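You operate a simulated robot arm through the tools that you are given. There is no shell and no other tool.

You are at the controls of a simulated robot arm. One attempt, no reset.

JOB
Run all three tests on the compressor in the tester rest; leave the knob on the failed test or OFF.
Fine: bring the clip arm down first; OPEN or LEAK is a fail; OFF if none fails.

Only the result counts: the job must be done as asked and must still hold three seconds after the hand-in. Knocking over, shifting, dropping, spilling or breaking anything else fails it.

ROBOT AND FRAMES
A 7-joint arm with a fingered hand, fixed in place. Base frame: the origin is on the floor under the middle of its stand, x ahead of it, y to its left, z up. Lengths are in mm, angles in rad, forces in N, time in s.
It reaches about 1085 mm from its shoulder. Its first joint turns from -2.897 to 2.897 rad. Payload 3.7 kg.
The TCP is the grasp point between the finger pads, 25 mm short of the fingertips. In the tool frame z runs along the fingers and y along their closing line. The gripper opens to 88 mm; its body begins 29 mm behind the TCP. The gripper is a hand of 5 fingers: y runs from the thumb to the fingers, the wrist lies at [-13, -106, -174] in the tool frame, and closing takes about 1.5 s.
Orientation is that of the tool frame in the base frame, as a unit quaternion [w, x, y, z]. With the fingers straight down and the wrist toward the robot, the tool's x, y and z point along [0, 1, 0], [1, 0, 0] and [0, 0, -1] of the base frame.

CONTROLS
- The arm moves only by the tool jog_arm. Its argument "rows" is a list of rows, each an object of numbers (a shift or turn left out is 0, a gripper value left out holds the last): "dx", "dy", "dz": the shift along the tool's x, y, z in m; "rx", "ry", "rz": the turn, a rotation vector about the tool's x, y, z in rad; "fingers": the closure, from 0 (fully open) to 1 (shut). In form: [{"dx": .., "dy": .., "dz": .., "rx": .., "ry": .., "rz": .., "fingers": ..}, ...]. A call has 1 to 20 rows; each row shifts and turns the commanded pose from where the row before left it, along the tool's axes as they then stand. A row lasts 0.2 s, in which the tool goes at most 50 mm and 0.15 rad; a call with a longer step from one row to the next is refused whole, and so is a gripper value outside its range. Where a pose cannot be reached the arm comes as near as it can. A force on the tool above 40 N (or 10 N above the force at the start of the call, whichever is more), or a blocked arm, ends the call early, and 0.2 s more pass. Each finger travels about 108 mm/s and halts on what it meets, pressing with about 30 N; the grip force reading is that of the motor and also rises with nothing between the fingers. The clock runs only during rows and for 0.2 s after the last one: add rows that do not move to give the fingers time. The reply holds the time, the measured pose of the TCP, the force on the tool along the base axes, the opening and the grip force, in the units named above and with some noise, with the torque about the TCP (base axes, N m) and any sound that the robot's microphone picked up.
- Cameras (640 x 400 px; columns grow to the right, rows downward): "scene" is fixed at [217.5, -500.5, 1643.6]; the picture's right is [0.67, -0.74, 0.00], its down [-0.51, -0.47, -0.72] and it looks along [0.53, 0.49, -0.69] (base axes); focal length 311 px, centre (320, 200). "wrist" rides on the gripper at [59, -79, -105] in the tool frame; the picture's right is [-0.73, 0.32, -0.61], its down [-0.62, -0.68, 0.38] and it looks along [-0.29, 0.66, 0.70] (tool axes); focal length 234 px, centre (320, 200). There is no depth. A picture from a camera that has moved, and an enlarged one, comes with that camera's place and axes in the base frame and with its lens.
- capture(camera): a new picture of that camera. No time passes.
- grasp_type(shape): the hand has 5 fingers and takes this shape, open, in about a second: jaw (thumb against the fingers, like two jaws); tri (thumb and two fingers); tip (a fingertip pinch); poke (one finger out to press); point (the index stretched); flat (the hand flat); cup (the hand cupped); fist (a fist). The gripper value then closes the fingers along that shape, each until it touches; the sizes above hold for jaw. It gives what a move gives, with no picture.
- enlarge(camera, box): a new picture of the part [left, top, right, bottom] of that camera's present view, enlarged. No time passes.
- close_job(): hands the job in; it is judged then, once.

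Nothing tells you positions but the pictures and the camera data. Unless the task says otherwise, let go and move clear before handing in.

The tools are called after "Emit:" as a command line: name --argument value ..., lists and objects as JSON in quotes. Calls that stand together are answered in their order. jog_arm: Moves the arm, as the interface text tells. Its arguments: {"type":"object","properties":{"rows":{"type":"array"}},"required":["rows"]} The other tools are called the same way: grasp_type (shape) gives the hand a shape; capture (camera) takes a picture; enlarge (camera, box) takes an enlarged picture of a part of a camera's view; close_job () hands the job in.

At the start:

```text
time_s: 0.0
eef_pos: [380.4, -289.3, 1436.4]
orientation: [-0.001, 0.707, 0.708, 0.0]
wrist_force: [-0.3, 0.6, 0.6]
moment: [-0.02, 0.02, -0.01]
grip_width: 87.5
gripper_force: 0.1
shape: jaw
```

scene: 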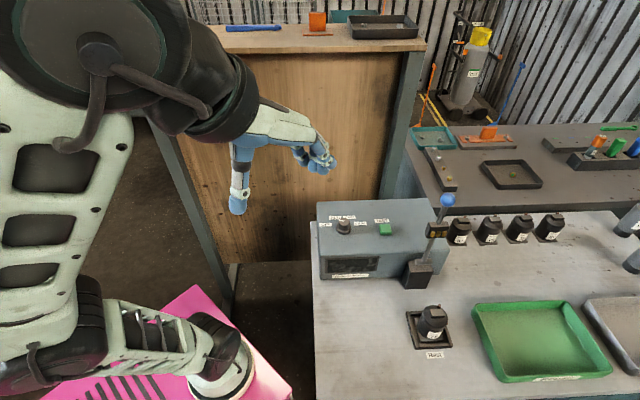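
wrist: 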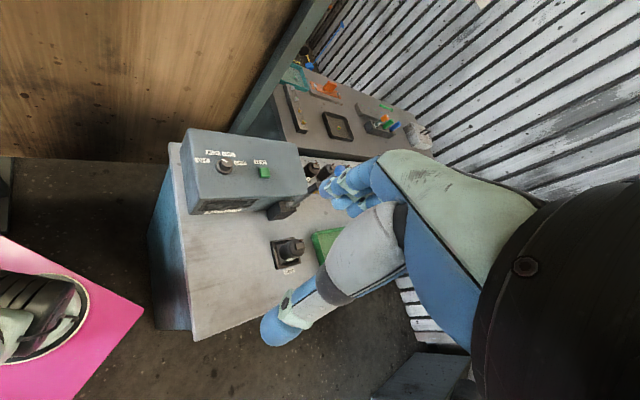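

I see a bench with a grey tester box (knob, green button, display), a lever arm with a blue ball beside it, and a compressor in a black rest. I'll enlarge the views to read the labels.

Emit:
enlarge --camera "scene" --box '[300, 180, 480, 300]'

Emit:
enlarge --camera "scene" --box '[380, 280, 480, 370]'

Emit:
enlarge --camera "wrist" --box '[170, 120, 350, 290]'

Emit:
enlarge --camera "scene" --box '[420, 180, 640, 300]'

```text
3.33 times, centred on (390, 240) of scene
camera zoom: at [217.5, -500.5, 1643.6], right [0.67, -0.74, 0.0], down [-0.51, -0.47, -0.72], along [0.53, 0.49, -0.69], focal length 1037 px, centre (87, 67)
```

zoom: 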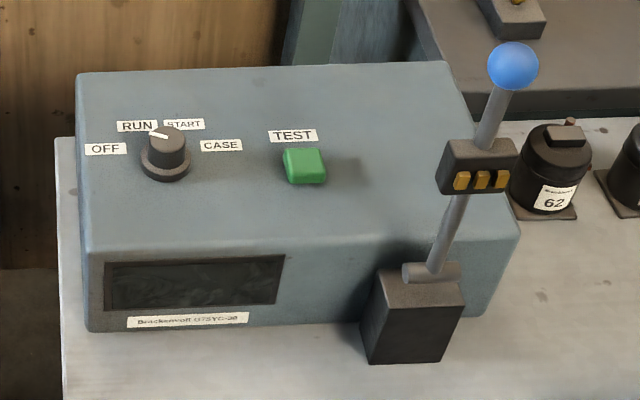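

```text
4.44 times, centred on (430, 325) of scene
camera zoom: at [217.5, -500.5, 1643.6], right [0.67, -0.74, 0.0], down [-0.51, -0.47, -0.72], along [0.53, 0.49, -0.69], focal length 1383 px, centre (-169, -356)
```

zoom: 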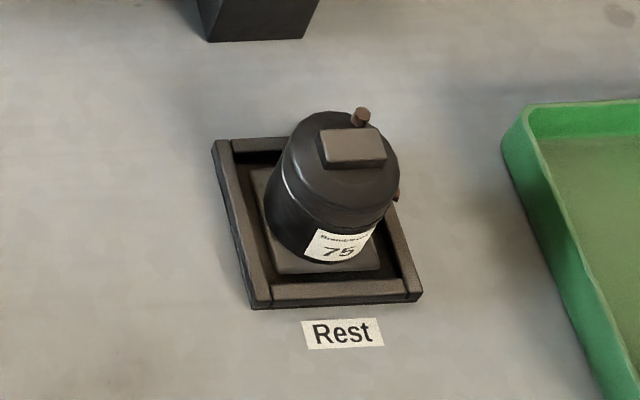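

```text
2.35 times, centred on (260, 205) of wrist
camera zoom: at [300.2, -230.6, 1542.3], right [0.32, -0.73, 0.61], down [-0.68, -0.62, -0.38], along [0.66, -0.29, -0.7], focal length 551 px, centre (461, 188)
```

zoom: 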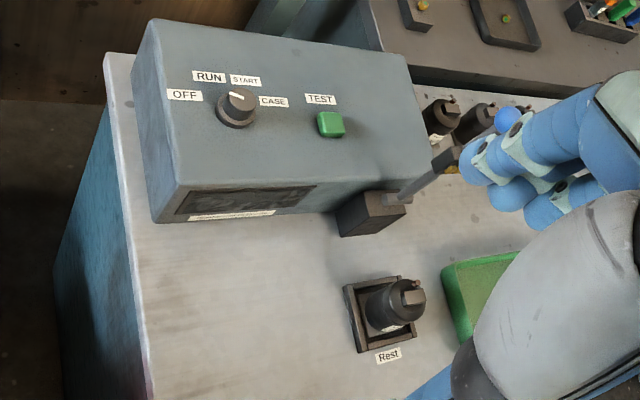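

```text
2.91 times, centred on (530, 240) of scene
camera zoom: at [217.5, -500.5, 1643.6], right [0.67, -0.74, 0.0], down [-0.51, -0.47, -0.72], along [0.53, 0.49, -0.69], focal length 905 px, centre (-291, 84)
```

zoom: 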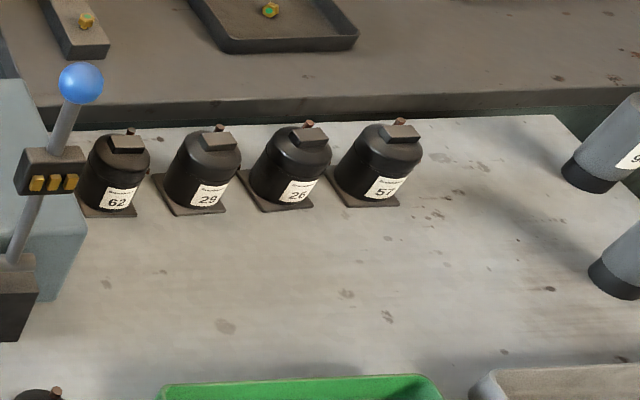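

The bench appears turned about 45° to the base, with the clip arm upright on its hinge. I'll zoom in on the knob and display next.

Emit:
enlarge --camera "scene" --box '[315, 205, 405, 245]'

Emit:
enlarge --camera "wrist" --box '[185, 140, 285, 220]'

Emit:
enlarge --camera "scene" --box '[395, 185, 475, 295]'

Emit:
enlarge --camera "scene" --box '[310, 240, 400, 290]'

```text
7.11 times, centred on (360, 225) of scene
camera zoom: at [217.5, -500.5, 1643.6], right [0.67, -0.74, 0.0], down [-0.51, -0.47, -0.72], along [0.53, 0.49, -0.69], focal length 2212 px, centre (36, 22)
```

zoom: 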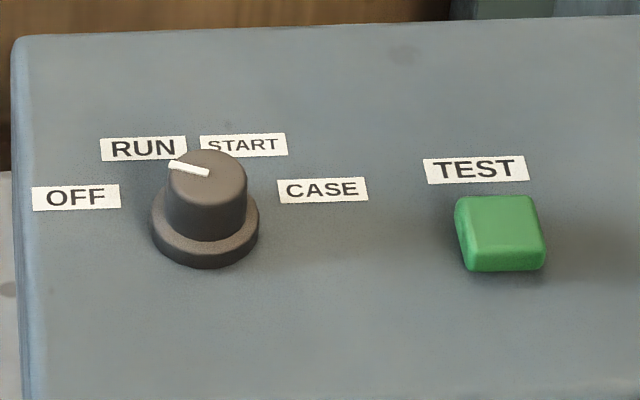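

```text
5.00 times, centred on (235, 180) of wrist
camera zoom: at [300.2, -230.6, 1542.3], right [0.32, -0.73, 0.61], down [-0.68, -0.62, -0.38], along [0.66, -0.29, -0.7], focal length 1171 px, centre (745, 300)
```

zoom: 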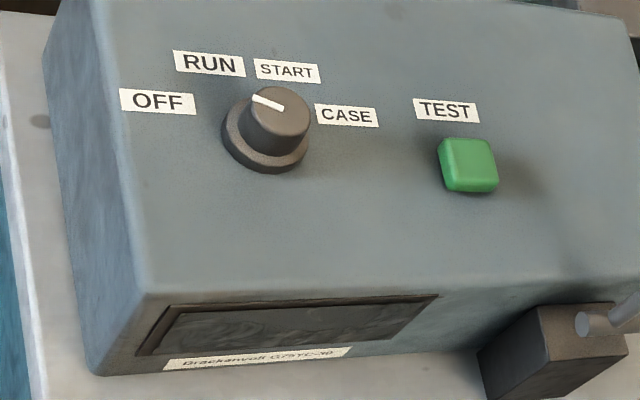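

```text
3.64 times, centred on (435, 240) of scene
camera zoom: at [217.5, -500.5, 1643.6], right [0.67, -0.74, 0.0], down [-0.51, -0.47, -0.72], along [0.53, 0.49, -0.69], focal length 1131 px, centre (-98, 54)
```

zoom: 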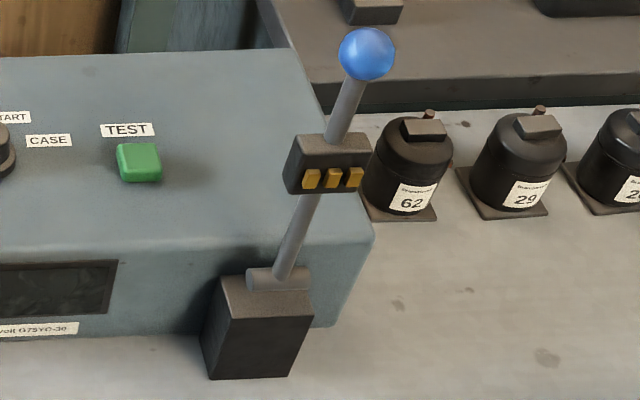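

```text
7.11 times, centred on (355, 265) of scene
camera zoom: at [217.5, -500.5, 1643.6], right [0.67, -0.74, 0.0], down [-0.51, -0.47, -0.72], along [0.53, 0.49, -0.69], focal length 2212 px, centre (71, -262)
```

zoom: 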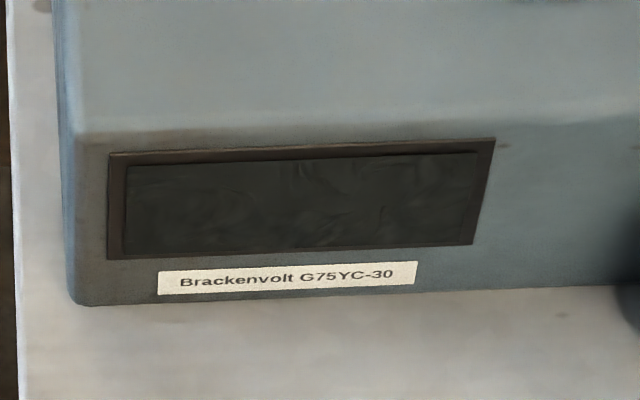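

The knob is at OFF (pointing about 114° in the base frame) at roughly (674, -171, 1027), the lever ball is near (735, -383, 1204) and its hinge near (736, -383, 985). I'll shape the hand for pressing and see where the fingertip lies.

Emit:
grasp_type --shape "poke"

Emit:
capture --camera "wrist"

Emit:
enlarge --camera "scene" --box '[210, 90, 370, 220]'

```text
time_s: 0.9
eef_pos: [380.7, -289.7, 1436.9]
orientation: [0.0, 0.707, 0.707, 0.0]
wrist_force: [0.9, -0.4, 0.1]
moment: [0.03, 0.01, -0.01]
grip_width: 0.1
gripper_force: 0.1
shape: poke
```

```text
taken
camera wrist: at [300.3, -230.6, 1542.3], right [0.32, -0.73, 0.61], down [-0.68, -0.62, -0.38], along [0.66, -0.29, -0.7], focal length 234 px, centre (320, 200)
```

wrist: 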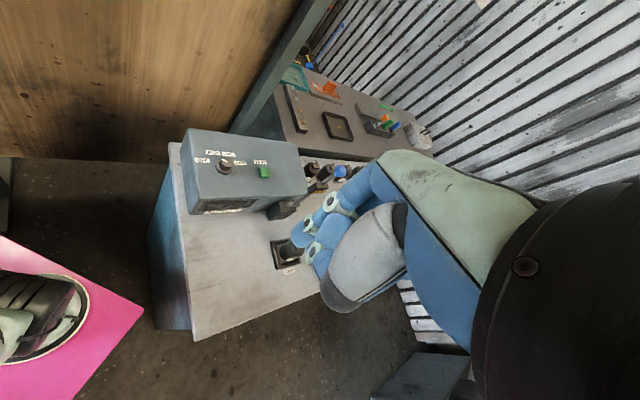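

```text
3.08 times, centred on (290, 155) of scene
camera zoom: at [217.5, -500.5, 1643.6], right [0.67, -0.74, 0.0], down [-0.51, -0.47, -0.72], along [0.53, 0.49, -0.69], focal length 957 px, centre (412, 338)
```

zoom: 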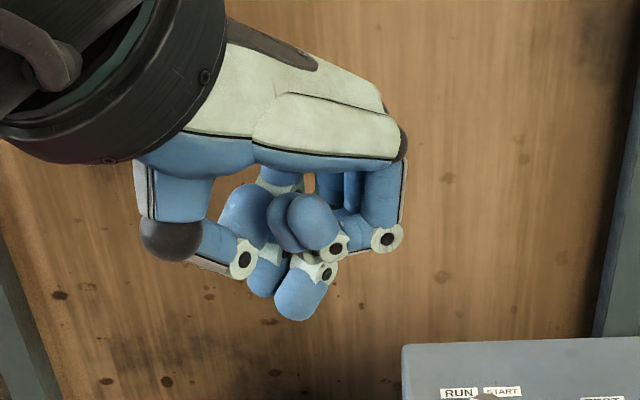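

The hand bends its fingers down from a level palm, and the fingertip seems to hang about 30 mm under the TCP. I'll look closer at it from the wrist.

Emit:
enlarge --camera "wrist" --box '[250, 140, 430, 320]'

Emit:
enlarge --camera "scene" --box '[260, 130, 350, 210]'

```text
2.22 times, centred on (340, 230) of wrist
camera zoom: at [300.3, -230.6, 1542.3], right [0.32, -0.73, 0.61], down [-0.68, -0.62, -0.38], along [0.66, -0.29, -0.7], focal length 520 px, centre (276, 133)
```

zoom: 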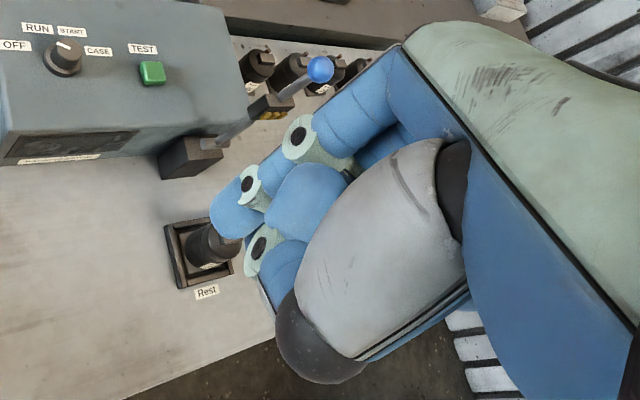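

```text
5.00 times, centred on (305, 170) of scene
camera zoom: at [217.5, -500.5, 1643.6], right [0.67, -0.74, 0.0], down [-0.51, -0.47, -0.72], along [0.53, 0.49, -0.69], focal length 1556 px, centre (395, 350)
```

zoom: 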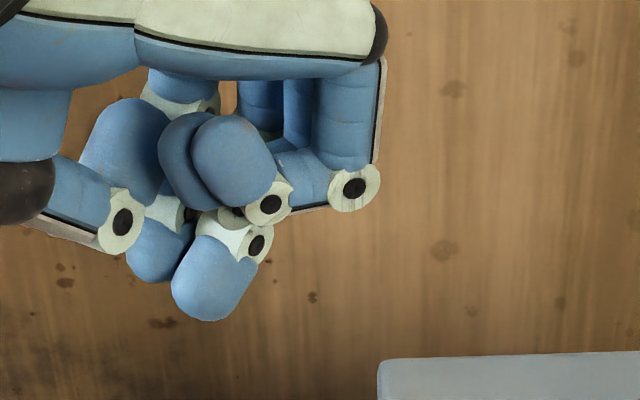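

In the poke shape the tip sits about 38 mm below the TCP; the bench is turned about 45°. For the lever I'll use the open jaw shape, with the fingers hooked behind the ball, so first I'll yaw the hand and move above the ball.

Emit:
grasp_type --shape "jaw"

Emit:
jog_arm --rows '[{"rz": -0.131, "fingers": 0}, {"rz": -0.131}, {"rz": -0.131}, {"rz": -0.131}, {"rz": -0.131}, {"rz": -0.13}, {"dx": -0.0318, "dy": 0.0185, "dz": 0.009}, {"dx": -0.0318, "dy": 0.0185, "dz": 0.009}, {"dx": -0.0318, "dy": 0.0185, "dz": 0.009}, {"dx": -0.0318, "dy": 0.0185, "dz": 0.009}, {"dx": -0.0318, "dy": 0.0185, "dz": 0.009}, {"dx": -0.0318, "dy": 0.0185, "dz": 0.009}, {"dx": -0.0318, "dy": 0.0185, "dz": 0.009}, {"dx": -0.0318, "dy": 0.0185, "dz": 0.009}, {}]'

Emit:
capture --camera "scene"

Emit:
capture --camera "wrist"

```text
time_s: 1.8
eef_pos: [380.1, -288.7, 1436.5]
orientation: [0.0, 0.707, 0.707, 0.0]
wrist_force: [-0.4, -0.9, 0.0]
moment: [0.0, -0.02, 0.02]
grip_width: 88.0
gripper_force: 0.1
shape: jaw
```

```text
time_s: 5.0
eef_pos: [586.4, -499.0, 1360.5]
orientation: [0.003, 0.609, 0.793, 0.003]
wrist_force: [0.5, 0.7, -0.4]
moment: [-0.01, 0.0, 0.0]
grip_width: 87.9
gripper_force: 0.0
shape: jaw
out of reach, approached as far as the arm can: row 2, 3, 4, 5, 6, 14
```

```text
taken
```

scene: 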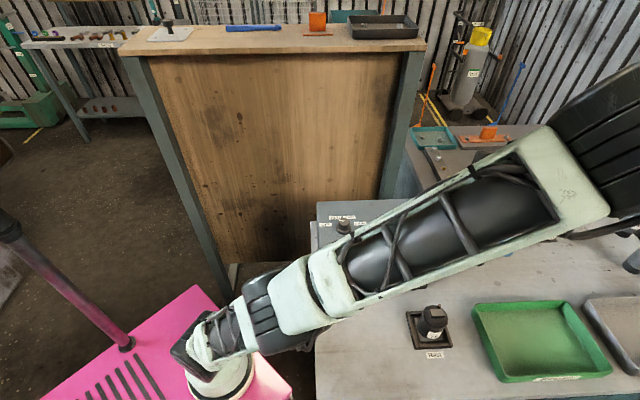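

```text
taken
camera wrist: at [493.2, -461.8, 1464.6], right [0.49, -0.62, 0.61], down [-0.49, -0.78, -0.39], along [0.71, -0.11, -0.69], focal length 234 px, centre (320, 200)
```

wrist: 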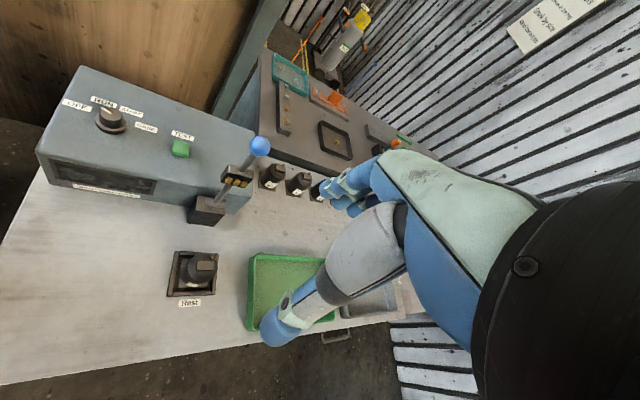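

The arm reached only about 15° of yaw; the tool's y axis is now (0.97, 0.26), which is still usable for hooking behind the ball. I'll move above the ball at (734, -383) next.

Emit:
jog_arm --rows '[{"dx": 0.0148, "dy": 0.0345, "dz": 0.004}, {"dx": 0.0148, "dy": 0.0345, "dz": 0.004}, {"dx": 0.0148, "dy": 0.0345, "dz": 0.004}, {"dx": 0.0148, "dy": 0.0345, "dz": 0.004}, {"dx": 0.0148, "dy": 0.0345, "dz": 0.004}, {}]'

Emit:
capture --camera "scene"

Emit:
capture --camera "wrist"

```text
time_s: 6.4
eef_pos: [732.3, -381.3, 1340.8]
orientation: [0.002, 0.61, 0.792, 0.003]
wrist_force: [0.5, -0.4, 1.1]
moment: [-0.04, -0.01, -0.03]
grip_width: 87.6
gripper_force: 0.1
shape: jaw
```

```text
taken
```

scene: 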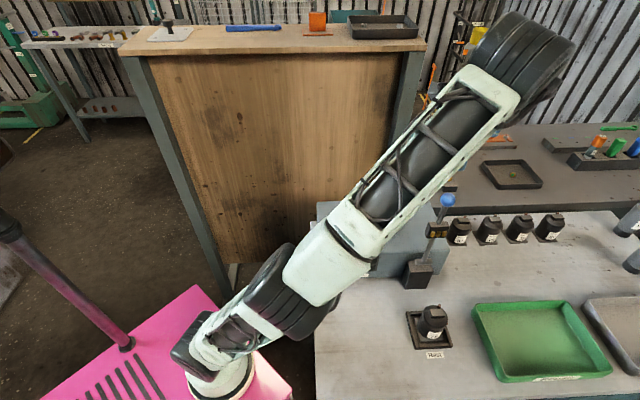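

```text
taken
camera wrist: at [640.2, -345.8, 1445.7], right [0.49, -0.62, 0.61], down [-0.5, -0.78, -0.39], along [0.71, -0.11, -0.69], focal length 234 px, centre (320, 200)
```

wrist: 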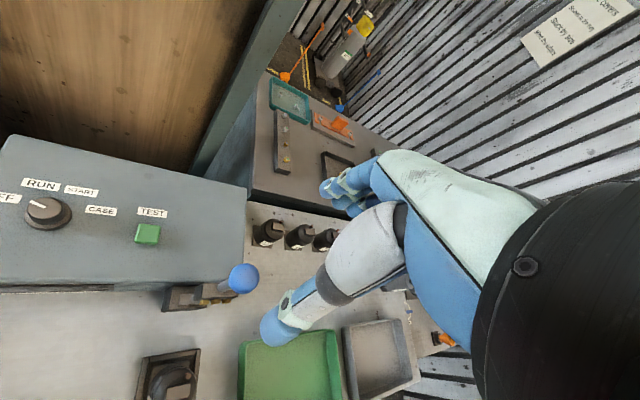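

The hand is right above the ball and the wrist view agrees with the ball position. I'll lower to about z = 1260 and check.

Emit:
jog_arm --rows '[{"dz": 0.03}, {"dz": 0.03}, {"dz": 0.02}, {}]'

Emit:
capture --camera "wrist"

Emit:
enlarge --camera "scene" --box '[380, 120, 540, 240]'

```text
time_s: 7.4
eef_pos: [733.5, -382.9, 1259.2]
orientation: [0.002, 0.609, 0.793, 0.002]
wrist_force: [-0.3, 0.9, 0.0]
moment: [0.0, -0.01, 0.02]
grip_width: 88.0
gripper_force: 0.0
shape: jaw
```

```text
taken
camera wrist: at [640.6, -346.2, 1364.6], right [0.49, -0.62, 0.61], down [-0.5, -0.78, -0.39], along [0.71, -0.11, -0.69], focal length 234 px, centre (320, 200)
```

wrist: 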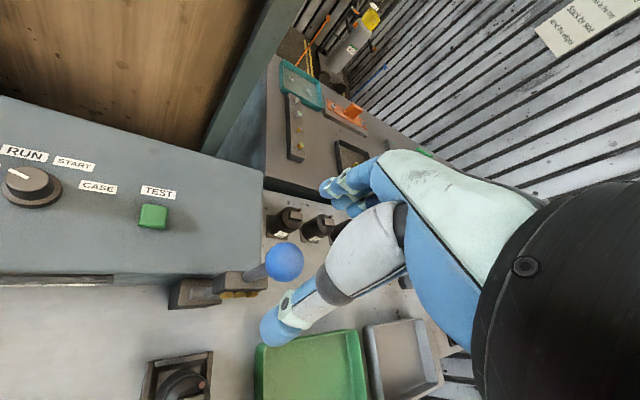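

```text
3.33 times, centred on (460, 180) of scene
camera zoom: at [217.5, -500.5, 1643.6], right [0.67, -0.74, 0.0], down [-0.51, -0.47, -0.72], along [0.53, 0.49, -0.69], focal length 1037 px, centre (-147, 267)
```

zoom: 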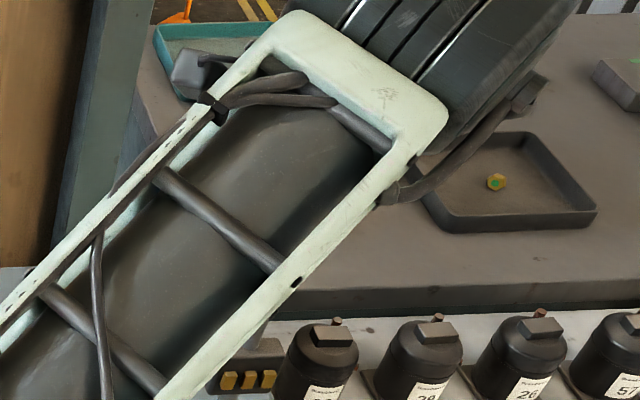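

The ball is lined up to pass between the thumb and fingers. I'll check the fingers up close before going down around it.

Emit:
enlarge --camera "wrist" --box '[230, 140, 430, 360]'

Emit:
jog_arm --rows '[{"dz": 0.025}, {"dz": 0.025}, {"dz": 0.006}, {}]'

Emit:
capture --camera "wrist"

```text
1.82 times, centred on (330, 250) of wrist
camera zoom: at [640.6, -346.2, 1364.6], right [0.49, -0.62, 0.61], down [-0.5, -0.78, -0.39], along [0.71, -0.11, -0.69], focal length 426 px, centre (302, 109)
```

zoom: 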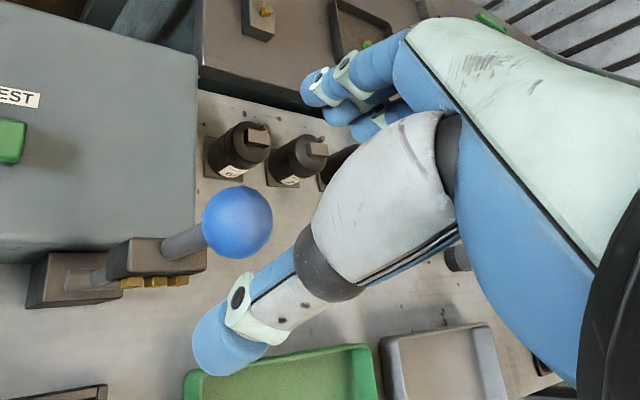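

```text
time_s: 8.4
eef_pos: [733.5, -382.2, 1202.5]
orientation: [0.003, 0.609, 0.793, 0.003]
wrist_force: [-0.8, -0.2, -0.3]
moment: [0.01, 0.01, -0.01]
grip_width: 88.0
gripper_force: 0.0
shape: jaw
```

```text
taken
camera wrist: at [640.8, -346.4, 1308.5], right [0.49, -0.62, 0.61], down [-0.5, -0.78, -0.39], along [0.71, -0.11, -0.69], focal length 234 px, centre (320, 200)
```

wrist: 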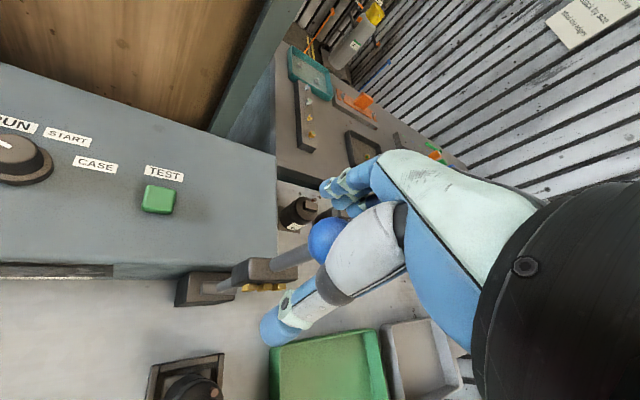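

The ball sits between thumb and fingers with no contact. I'll shift sideways so the middle finger is right behind the ball, then pull gently toward the robot and watch the force.

Emit:
jog_arm --rows '[{"dx": 0.016, "dy": -0.0092}, {"dx": 0.016, "dy": -0.0092}, {}, {"dx": -0.0065, "dy": -0.0113}, {"dx": -0.005, "dy": -0.0087}, {"dx": -0.005, "dy": -0.0087}, {"dx": -0.005, "dy": -0.0087, "dz": 0.001}, {}]'

Emit:
capture --camera "wrist"

Emit:
capture --camera "scene"

```text
time_s: 10.2
eef_pos: [677.6, -386.0, 1202.3]
orientation: [0.002, 0.61, 0.793, 0.003]
wrist_force: [0.2, 0.7, 0.3]
moment: [-0.01, -0.02, 0.01]
grip_width: 87.9
gripper_force: 0.1
shape: jaw
```

```text
taken
camera wrist: at [584.4, -350.7, 1307.6], right [0.49, -0.62, 0.61], down [-0.5, -0.78, -0.39], along [0.71, -0.11, -0.69], focal length 234 px, centre (320, 200)
```

wrist: 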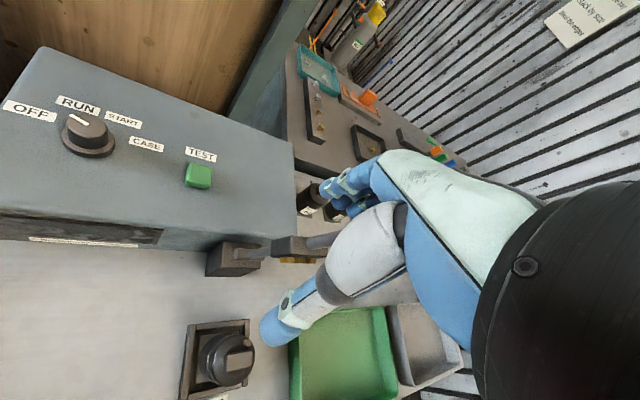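

```text
taken
```

scene: 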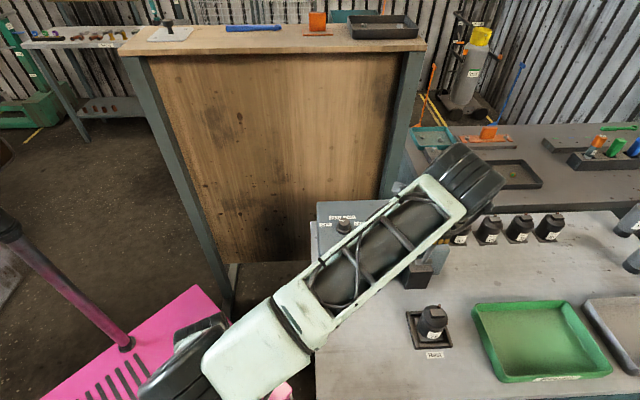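

The lever has begun to tilt with almost no resistance. I'll continue along the arc to about 40° of tilt.

Emit:
jog_arm --rows '[{"dx": -0.004, "dy": -0.007, "dz": 0.0008}, {"dx": -0.00475, "dy": -0.0082, "dz": 0.0024}, {"dx": -0.00475, "dy": -0.0082, "dz": 0.0024}, {"dx": -0.0045, "dy": -0.0078, "dz": 0.0035}, {"dx": -0.0045, "dy": -0.0078, "dz": 0.0035}, {"dx": -0.004, "dy": -0.0069, "dz": 0.0035}, {"dx": -0.004, "dy": -0.0069, "dz": 0.0035}, {"dx": -0.004, "dy": -0.0069, "dz": 0.0043}, {"dx": -0.004, "dy": -0.0069, "dz": 0.0043}, {"dx": -0.0035, "dy": -0.0061, "dz": 0.0043}, {"dx": -0.0035, "dy": -0.0061, "dz": 0.0043}, {"dx": -0.0035, "dy": -0.0061, "dz": 0.0043}, {"dx": -0.0035, "dy": -0.0061, "dz": 0.0043}, {}]'

Emit:
capture --camera "wrist"

Emit:
capture --camera "scene"

```text
time_s: 13.2
eef_pos: [603.2, -460.7, 1156.6]
orientation: [0.002, 0.609, 0.793, 0.003]
wrist_force: [0.8, 0.1, -0.4]
moment: [0.0, 0.0, 0.01]
grip_width: 87.9
gripper_force: 0.0
shape: jaw
```

```text
taken
camera wrist: at [510.0, -424.9, 1261.8], right [0.49, -0.62, 0.61], down [-0.5, -0.78, -0.39], along [0.71, -0.11, -0.69], focal length 234 px, centre (320, 200)
```

wrist: 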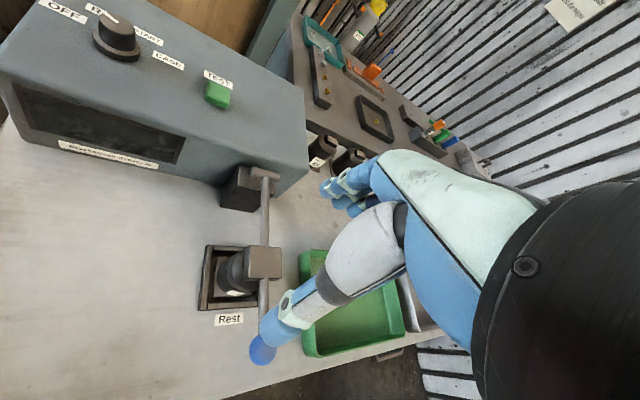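

```text
taken
```

scene: 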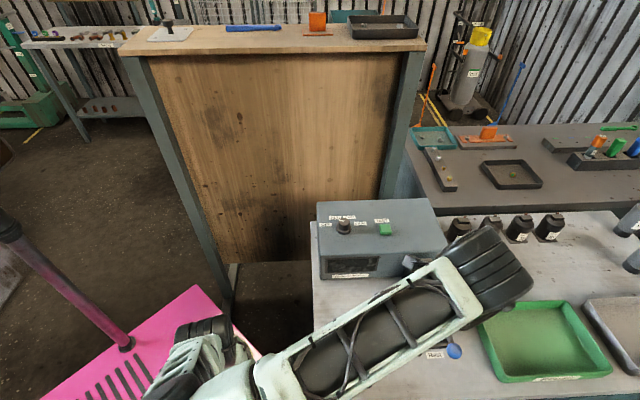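

The clip arm has dropped all the way, and the clip now sits over the compressor. I'll raise the hand and verify that it is fully seated.

Emit:
jog_arm --rows '[{"dz": -0.04}, {"dz": -0.04}, {"dz": -0.04}, {"dx": 0.04, "dz": -0.02}, {"dx": 0.04}, {"dx": 0.04}, {"dx": 0.04}, {}]'

Emit:
capture --camera "wrist"

Emit:
capture --camera "scene"

```text
time_s: 15.0
eef_pos: [559.5, -305.7, 1294.7]
orientation: [0.001, 0.61, 0.793, 0.002]
wrist_force: [0.0, -0.5, -0.1]
moment: [0.0, -0.01, 0.02]
grip_width: 88.3
gripper_force: 0.1
shape: jaw
```

```text
taken
camera wrist: at [468.3, -270.0, 1401.0], right [0.49, -0.62, 0.61], down [-0.5, -0.78, -0.39], along [0.71, -0.11, -0.69], focal length 234 px, centre (320, 200)
```

wrist: 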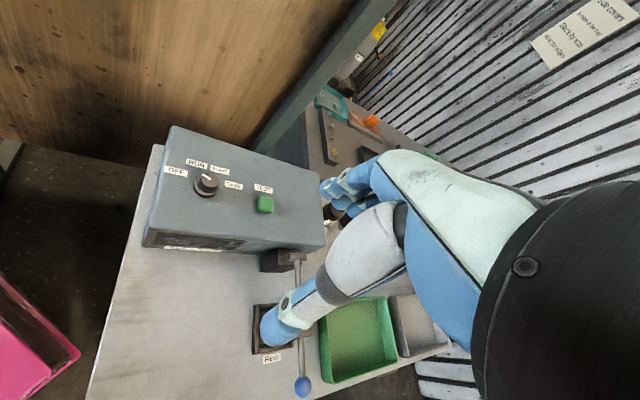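

```text
taken
```

scene: 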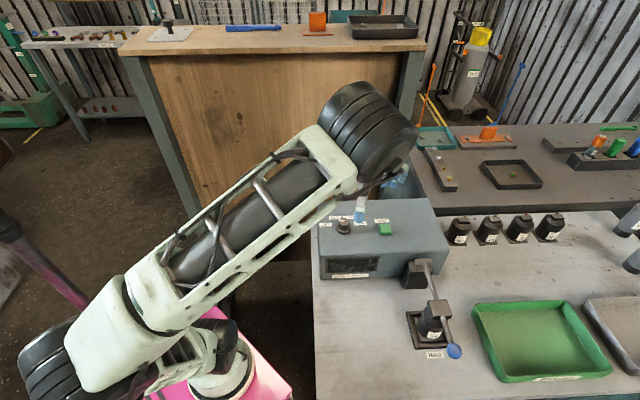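

Emit:
enlarge --camera "scene" --box '[390, 250, 480, 370]'

Emit:
enlarge --camera "scene" --box '[310, 195, 420, 285]'

Emit:
enlarge --camera "wrist" --box '[140, 120, 330, 270]'

```text
3.33 times, centred on (435, 310) of scene
camera zoom: at [217.5, -500.5, 1643.6], right [0.67, -0.74, 0.0], down [-0.51, -0.47, -0.72], along [0.53, 0.49, -0.69], focal length 1037 px, centre (-63, -167)
```

zoom: 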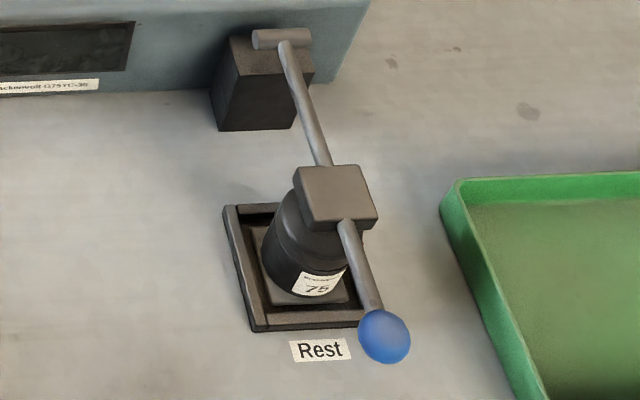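

```text
4.44 times, centred on (365, 240) of scene
camera zoom: at [217.5, -500.5, 1643.6], right [0.67, -0.74, 0.0], down [-0.51, -0.47, -0.72], along [0.53, 0.49, -0.69], focal length 1383 px, centre (120, 22)
```

zoom: 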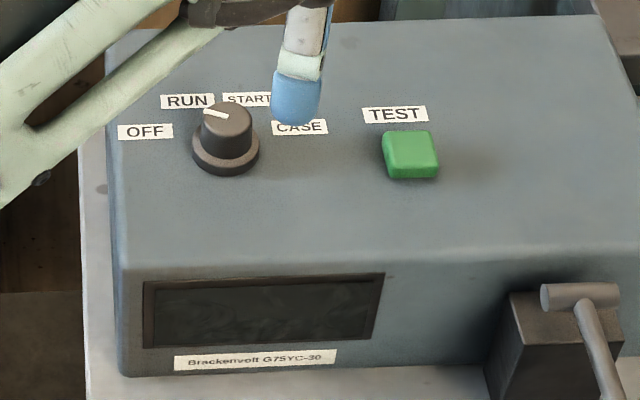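

```text
2.67 times, centred on (235, 195) of wrist
camera zoom: at [468.3, -270.0, 1401.0], right [0.49, -0.62, 0.61], down [-0.5, -0.78, -0.39], along [0.71, -0.11, -0.69], focal length 624 px, centre (547, 213)
```

zoom: 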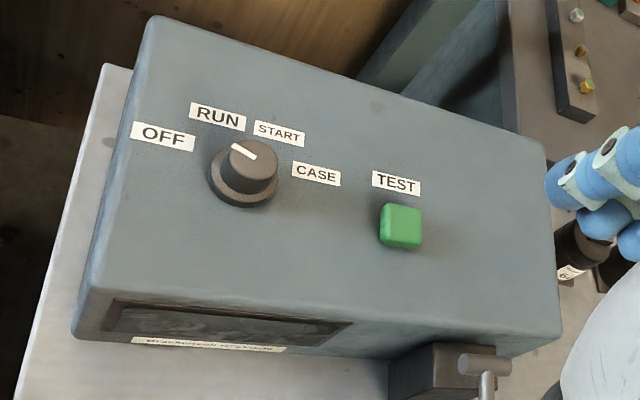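

The clip arm is horizontal and seated on the compressor. Next is the knob; I'll try the tri shape in free air to learn where its pinch point lies.

Emit:
grasp_type --shape "tri"

Emit:
enlarge --camera "wrist" --box '[230, 140, 430, 360]'

Emit:
jog_arm --rows '[{"fingers": 0.6}, {}, {}, {}, {}, {}]'

Emit:
enlarge --camera "wrist" --box '[230, 140, 430, 360]'

Emit:
enlarge --camera "scene" --box '[310, 150, 450, 270]'

```text
time_s: 15.9
eef_pos: [562.0, -306.2, 1295.3]
orientation: [0.002, 0.609, 0.793, 0.003]
wrist_force: [-0.1, 0.1, -0.1]
moment: [0.01, -0.04, 0.0]
grip_width: 87.9
gripper_force: 0.0
shape: tri
```

```text
1.82 times, centred on (330, 250) of wrist
camera zoom: at [468.1, -270.5, 1401.1], right [0.49, -0.62, 0.61], down [-0.5, -0.78, -0.39], along [0.71, -0.11, -0.69], focal length 426 px, centre (302, 109)
```

zoom: 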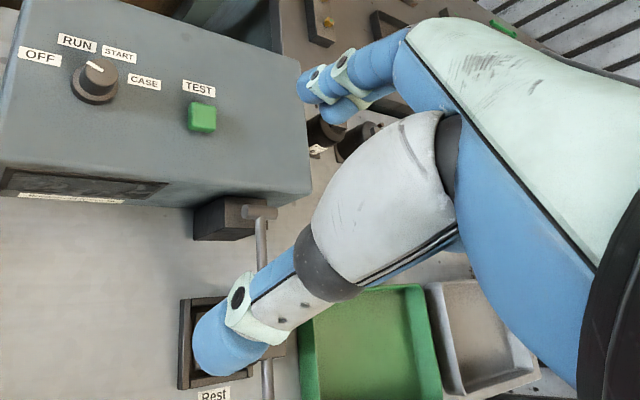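

```text
time_s: 17.3
eef_pos: [563.0, -307.2, 1295.0]
orientation: [0.002, 0.61, 0.793, 0.003]
wrist_force: [0.1, 1.0, -0.9]
moment: [0.0, 0.01, -0.02]
grip_width: 35.7
gripper_force: 0.0
shape: tri
```

```text
1.82 times, centred on (330, 250) of wrist
camera zoom: at [468.1, -270.5, 1401.0], right [0.49, -0.62, 0.61], down [-0.5, -0.78, -0.39], along [0.71, -0.11, -0.69], focal length 426 px, centre (302, 109)
```

zoom: 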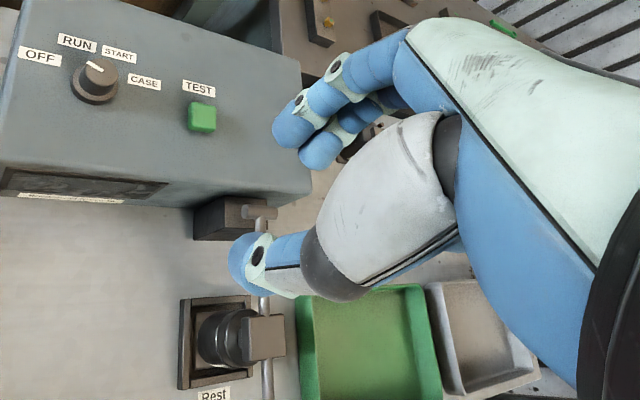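

```text
3.33 times, centred on (380, 210) of scene
camera zoom: at [217.5, -500.5, 1643.6], right [0.67, -0.74, 0.0], down [-0.51, -0.47, -0.72], along [0.53, 0.49, -0.69], focal length 1037 px, centre (120, 167)
```

zoom: 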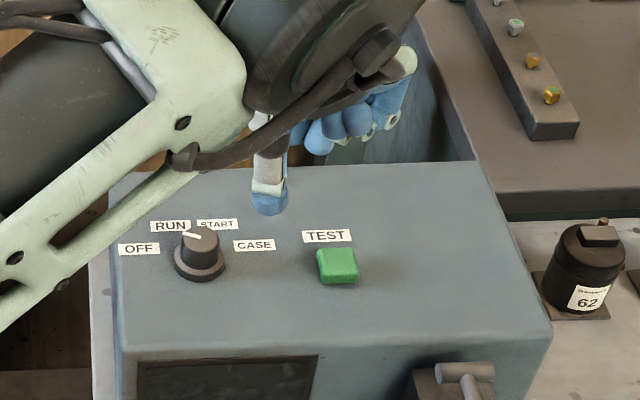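

The tri pinch is centred on the TCP, with the tips about 27 mm below it. I'll move above the knob to refine its position with the wrist camera.

Emit:
jog_arm --rows '[{"dx": 0.017, "dy": 0.0237, "dz": 0.02, "fingers": 0.3}, {"dx": 0.017, "dy": 0.0237, "dz": 0.02}, {"dx": 0.017, "dy": 0.0237, "dz": 0.024}, {"dx": 0.017, "dy": 0.0237, "dz": 0.024}, {"dx": 0.017, "dy": 0.0237, "dz": 0.024}, {"dx": 0.017, "dy": 0.0237, "dz": 0.024}, {}]'

Emit:
capture --camera "wrist"

Emit:
capture --camera "scene"

```text
time_s: 18.9
eef_pos: [674.1, -171.3, 1161.6]
orientation: [0.003, 0.61, 0.793, 0.003]
wrist_force: [-0.8, -0.1, -0.2]
moment: [-0.02, -0.02, 0.0]
grip_width: 61.2
gripper_force: 0.1
shape: tri
```

```text
taken
camera wrist: at [581.2, -135.6, 1265.9], right [0.49, -0.62, 0.61], down [-0.5, -0.78, -0.39], along [0.71, -0.11, -0.69], focal length 234 px, centre (320, 200)
```

wrist: 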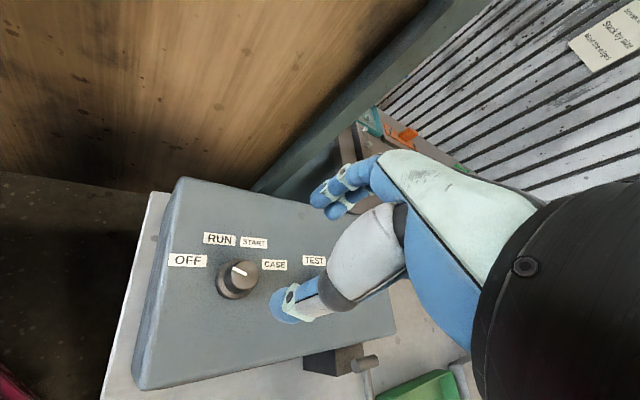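

```text
taken
```

scene: 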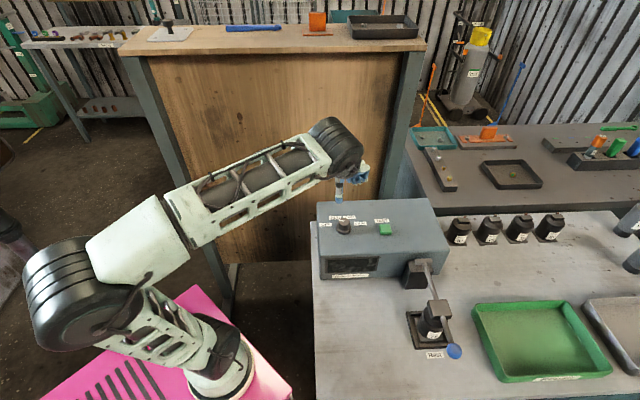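

The scene camera now sees both the box and the hand. I'll zoom in on the knob from the wrist camera.

Emit:
enlarge --camera "wrist" --box '[160, 220, 320, 320]'

Emit:
enlarge --camera "scene" --box '[310, 140, 410, 250]'

```text
4.00 times, centred on (240, 270) of wrist
camera zoom: at [581.2, -135.6, 1265.9], right [0.49, -0.62, 0.61], down [-0.5, -0.78, -0.39], along [0.71, -0.11, -0.69], focal length 937 px, centre (640, -80)
```

zoom: 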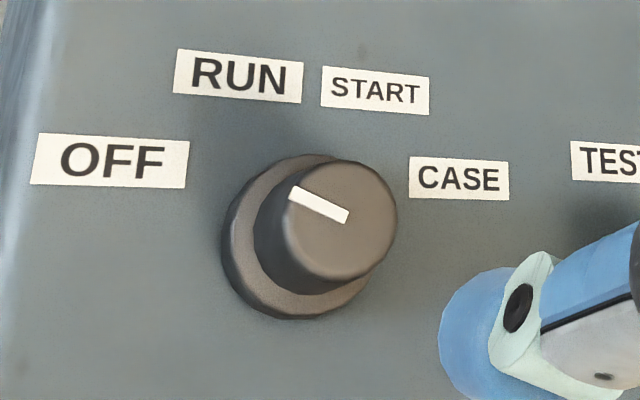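

```text
3.64 times, centred on (360, 195) of scene
camera zoom: at [217.5, -500.5, 1643.6], right [0.67, -0.74, 0.0], down [-0.51, -0.47, -0.72], along [0.53, 0.49, -0.69], focal length 1131 px, centre (174, 218)
```

zoom: 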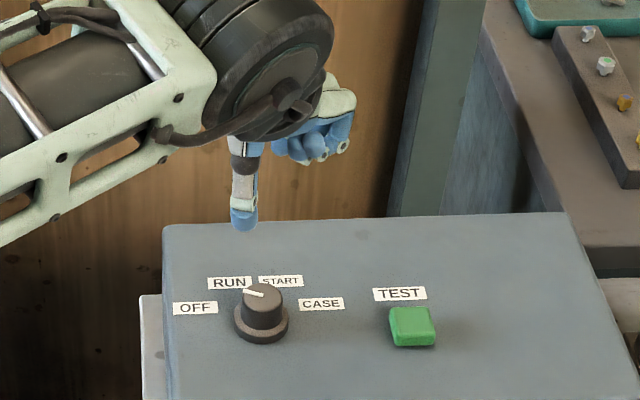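

Knob centre refined to (674, -173.5) with its top at about z = 1027 and a diameter near 29 mm. I'll go down around it with the fingers partly open.

Emit:
jog_arm --rows '[{"dx": -0.002, "dz": 0.03}, {"dz": 0.03}, {"dz": 0.03}, {"dz": 0.01}, {}]'

Emit:
capture --camera "wrist"

Emit:
enlarge --camera "scene" --box '[310, 160, 410, 250]'

```text
time_s: 20.1
eef_pos: [673.9, -172.9, 1061.4]
orientation: [0.002, 0.609, 0.793, 0.003]
wrist_force: [-0.4, 0.8, 0.1]
moment: [0.0, -0.01, 0.01]
grip_width: 61.3
gripper_force: 0.1
shape: tri
```

```text
taken
camera wrist: at [581.9, -137.6, 1166.3], right [0.49, -0.62, 0.61], down [-0.5, -0.78, -0.39], along [0.71, -0.11, -0.69], focal length 234 px, centre (320, 200)
```

wrist: 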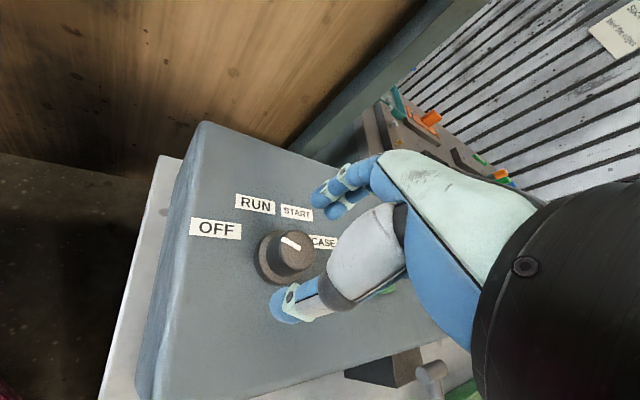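

```text
4.44 times, centred on (360, 205) of scene
camera zoom: at [217.5, -500.5, 1643.6], right [0.67, -0.74, 0.0], down [-0.51, -0.47, -0.72], along [0.53, 0.49, -0.69], focal length 1383 px, centre (142, 178)
```

zoom: 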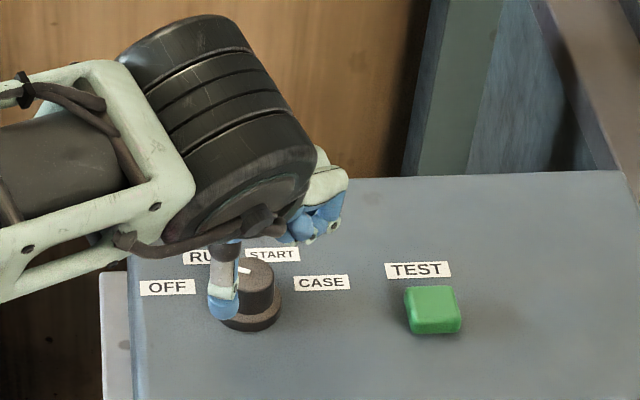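

Emit:
enlarge --camera "wrist" --box '[230, 180, 350, 330]'

```text
2.67 times, centred on (290, 255) of wrist
camera zoom: at [581.9, -137.6, 1166.3], right [0.49, -0.62, 0.61], down [-0.5, -0.78, -0.39], along [0.71, -0.11, -0.69], focal length 624 px, centre (400, 53)
```

zoom: 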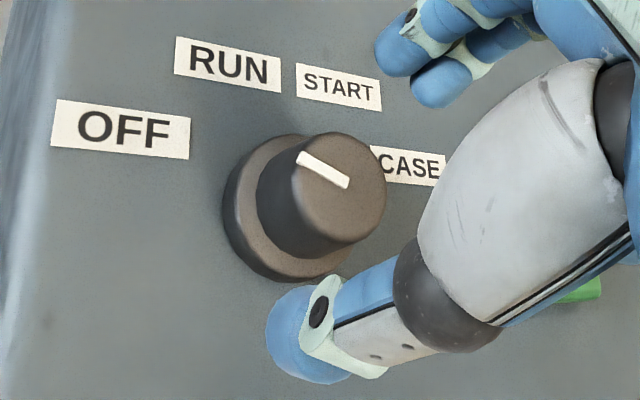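

Alignment looks good to within about 1 mm. I'll go down the last 20 mm and close on the knob.

Emit:
jog_arm --rows '[{"dx": -0.0012, "dz": 0.01}, {"dz": 0.0095}, {}, {"fingers": 0.5}, {}, {"fingers": 0.8}, {}, {}, {}, {}, {}]'

Emit:
enlarge --camera "wrist" --box '[230, 160, 410, 340]'

Emit:
enlarge --camera "scene" --box '[310, 160, 410, 250]'

```text
time_s: 22.5
eef_pos: [675.3, -175.2, 1040.7]
orientation: [0.003, 0.609, 0.793, 0.003]
wrist_force: [-0.7, 0.6, -1.2]
moment: [-0.02, -0.04, 0.01]
grip_width: 22.7
gripper_force: 30.1
shape: tri
```

```text
2.22 times, centred on (320, 250) of wrist
camera zoom: at [582.3, -139.3, 1146.7], right [0.49, -0.62, 0.61], down [-0.5, -0.78, -0.39], along [0.71, -0.11, -0.69], focal length 520 px, centre (320, 89)
```

zoom: 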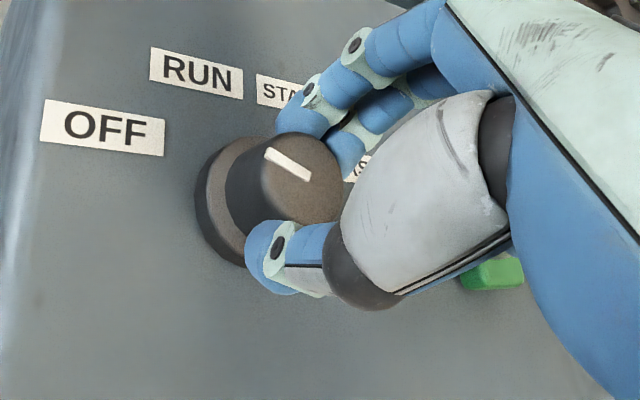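

```text
4.44 times, centred on (360, 205) of scene
camera zoom: at [217.5, -500.5, 1643.6], right [0.67, -0.74, 0.0], down [-0.51, -0.47, -0.72], along [0.53, 0.49, -0.69], focal length 1383 px, centre (142, 178)
```

zoom: 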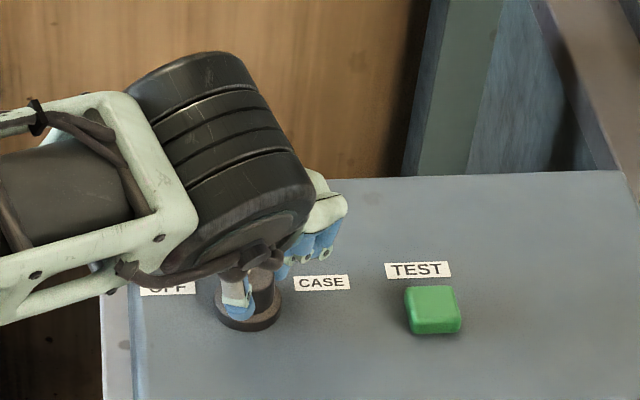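

The knob is gripped (30 N). Now I'll turn it clockwise by about 46° toward RUN.

Emit:
jog_arm --rows '[{"rz": 0.1}, {"rz": 0.12}, {"rz": 0.12}, {"rz": 0.12}, {"rz": 0.12}, {"rz": 0.12}, {"rz": 0.11}, {}]'

Emit:
enlarge --camera "wrist" --box '[230, 160, 410, 340]'

Emit:
enlarge --camera "scene" --box '[310, 160, 410, 250]'

```text
time_s: 24.3
eef_pos: [675.1, -173.7, 1042.6]
orientation: [0.001, 0.873, 0.488, 0.002]
wrist_force: [-7.0, 2.1, -6.0]
moment: [0.06, 0.1, -0.05]
grip_width: 21.6
gripper_force: 29.8
shape: tri
```

```text
2.22 times, centred on (320, 250) of wrist
camera zoom: at [637.0, -83.3, 1147.5], right [-0.11, -0.79, 0.61], down [-0.9, -0.17, -0.39], along [0.41, -0.59, -0.69], focal length 520 px, centre (320, 89)
```

zoom: 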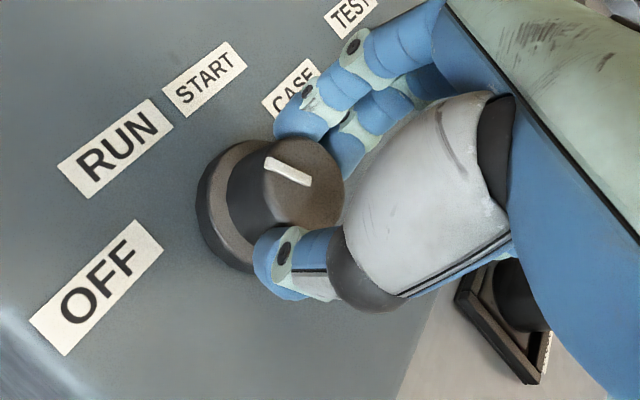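

```text
4.44 times, centred on (360, 205) of scene
camera zoom: at [217.5, -500.5, 1643.6], right [0.67, -0.74, 0.0], down [-0.51, -0.47, -0.72], along [0.53, 0.49, -0.69], focal length 1383 px, centre (142, 178)
```

zoom: 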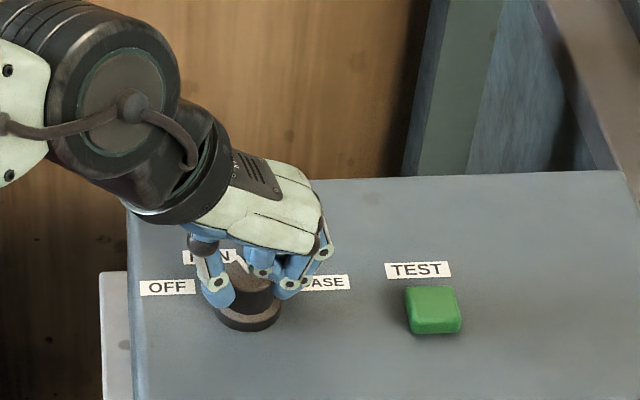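

The pointer moved with the hand to about 68°, at RUN. I'll release, lift, and check the knob from both cameras.

Emit:
jog_arm --rows '[{"fingers": 0.3}, {}, {}, {"dz": -0.03}, {"dz": -0.04}, {"dz": -0.04}, {}]'

Emit:
capture --camera "wrist"

Emit:
enlarge --camera "scene" --box '[310, 180, 440, 290]'

```text
time_s: 25.9
eef_pos: [674.4, -174.3, 1152.8]
orientation: [0.001, 0.873, 0.487, 0.002]
wrist_force: [-0.4, -0.2, 0.0]
moment: [-0.02, 0.03, 0.03]
grip_width: 61.6
gripper_force: 0.0
shape: tri
```

```text
taken
camera wrist: at [636.8, -83.4, 1257.8], right [-0.11, -0.79, 0.61], down [-0.9, -0.17, -0.39], along [0.41, -0.59, -0.69], focal length 234 px, centre (320, 200)
```

wrist: 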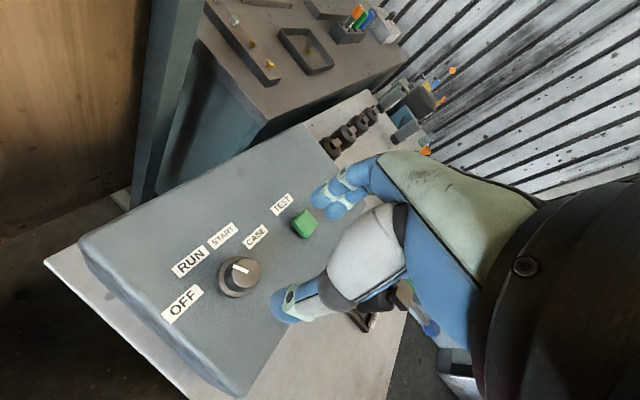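

```text
3.64 times, centred on (375, 235) of scene
camera zoom: at [217.5, -500.5, 1643.6], right [0.67, -0.74, 0.0], down [-0.51, -0.47, -0.72], along [0.53, 0.49, -0.69], focal length 1131 px, centre (120, 73)
```

zoom: 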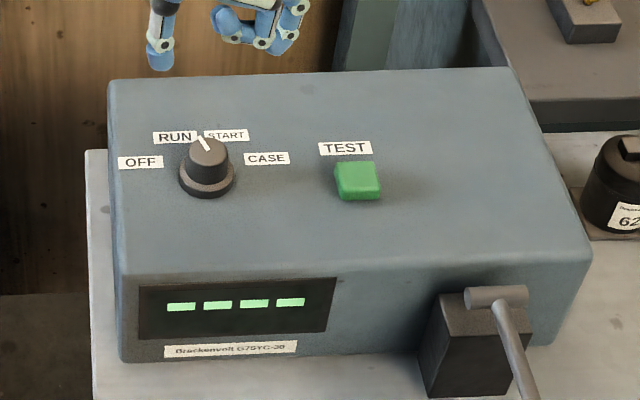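

The display lit up with "----", so RUN is selected and ready. I'll switch to poke and move above the TEST button at (742, -260).

Emit:
grasp_type --shape "poke"

Emit:
jog_arm --rows '[{"dx": -0.0134, "dy": 0.0324}, {"dx": -0.0134, "dy": 0.0324}, {"dx": -0.0134, "dy": 0.0324}, {"dz": 0.03}, {"dz": 0.03}, {"dz": 0.02}, {}]'

Emit:
capture --camera "wrist"

Emit:
enlarge --camera "scene" --box '[310, 160, 440, 290]'

```text
time_s: 26.8
eef_pos: [675.5, -174.9, 1152.1]
orientation: [0.002, 0.873, 0.488, 0.003]
wrist_force: [0.4, -0.6, 0.3]
moment: [0.01, -0.03, 0.03]
grip_width: 0.2
gripper_force: 0.0
shape: poke
```

```text
time_s: 28.4
eef_pos: [737.3, -260.2, 1070.4]
orientation: [0.001, 0.873, 0.488, 0.003]
wrist_force: [0.8, -0.1, -0.2]
moment: [0.03, -0.01, 0.02]
grip_width: 0.0
gripper_force: 0.0
shape: poke
```

```text
taken
camera wrist: at [699.6, -168.8, 1176.7], right [-0.11, -0.79, 0.61], down [-0.9, -0.17, -0.39], along [0.41, -0.59, -0.69], focal length 234 px, centre (320, 200)
```

wrist: 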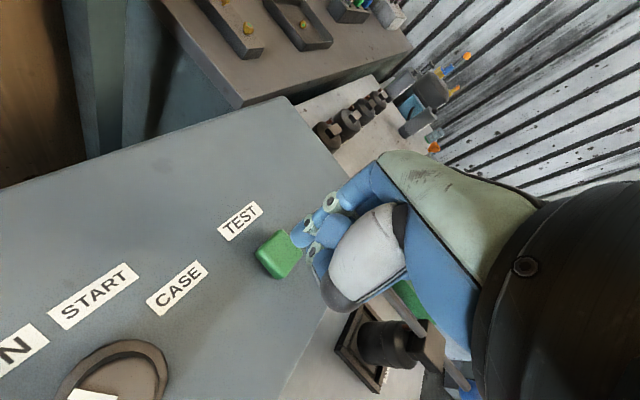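

```text
3.08 times, centred on (375, 225) of scene
camera zoom: at [217.5, -500.5, 1643.6], right [0.67, -0.74, 0.0], down [-0.51, -0.47, -0.72], along [0.53, 0.49, -0.69], focal length 957 px, centre (151, 123)
```

zoom: 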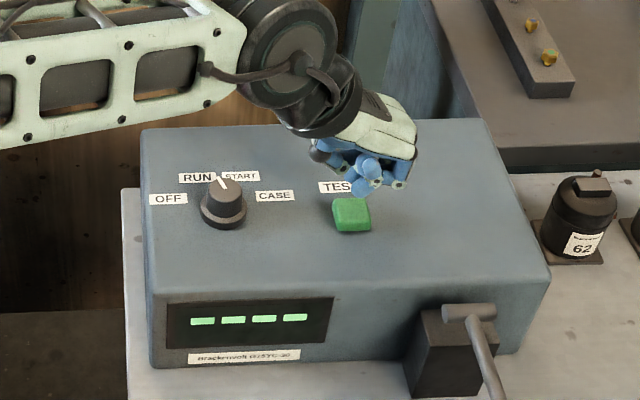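

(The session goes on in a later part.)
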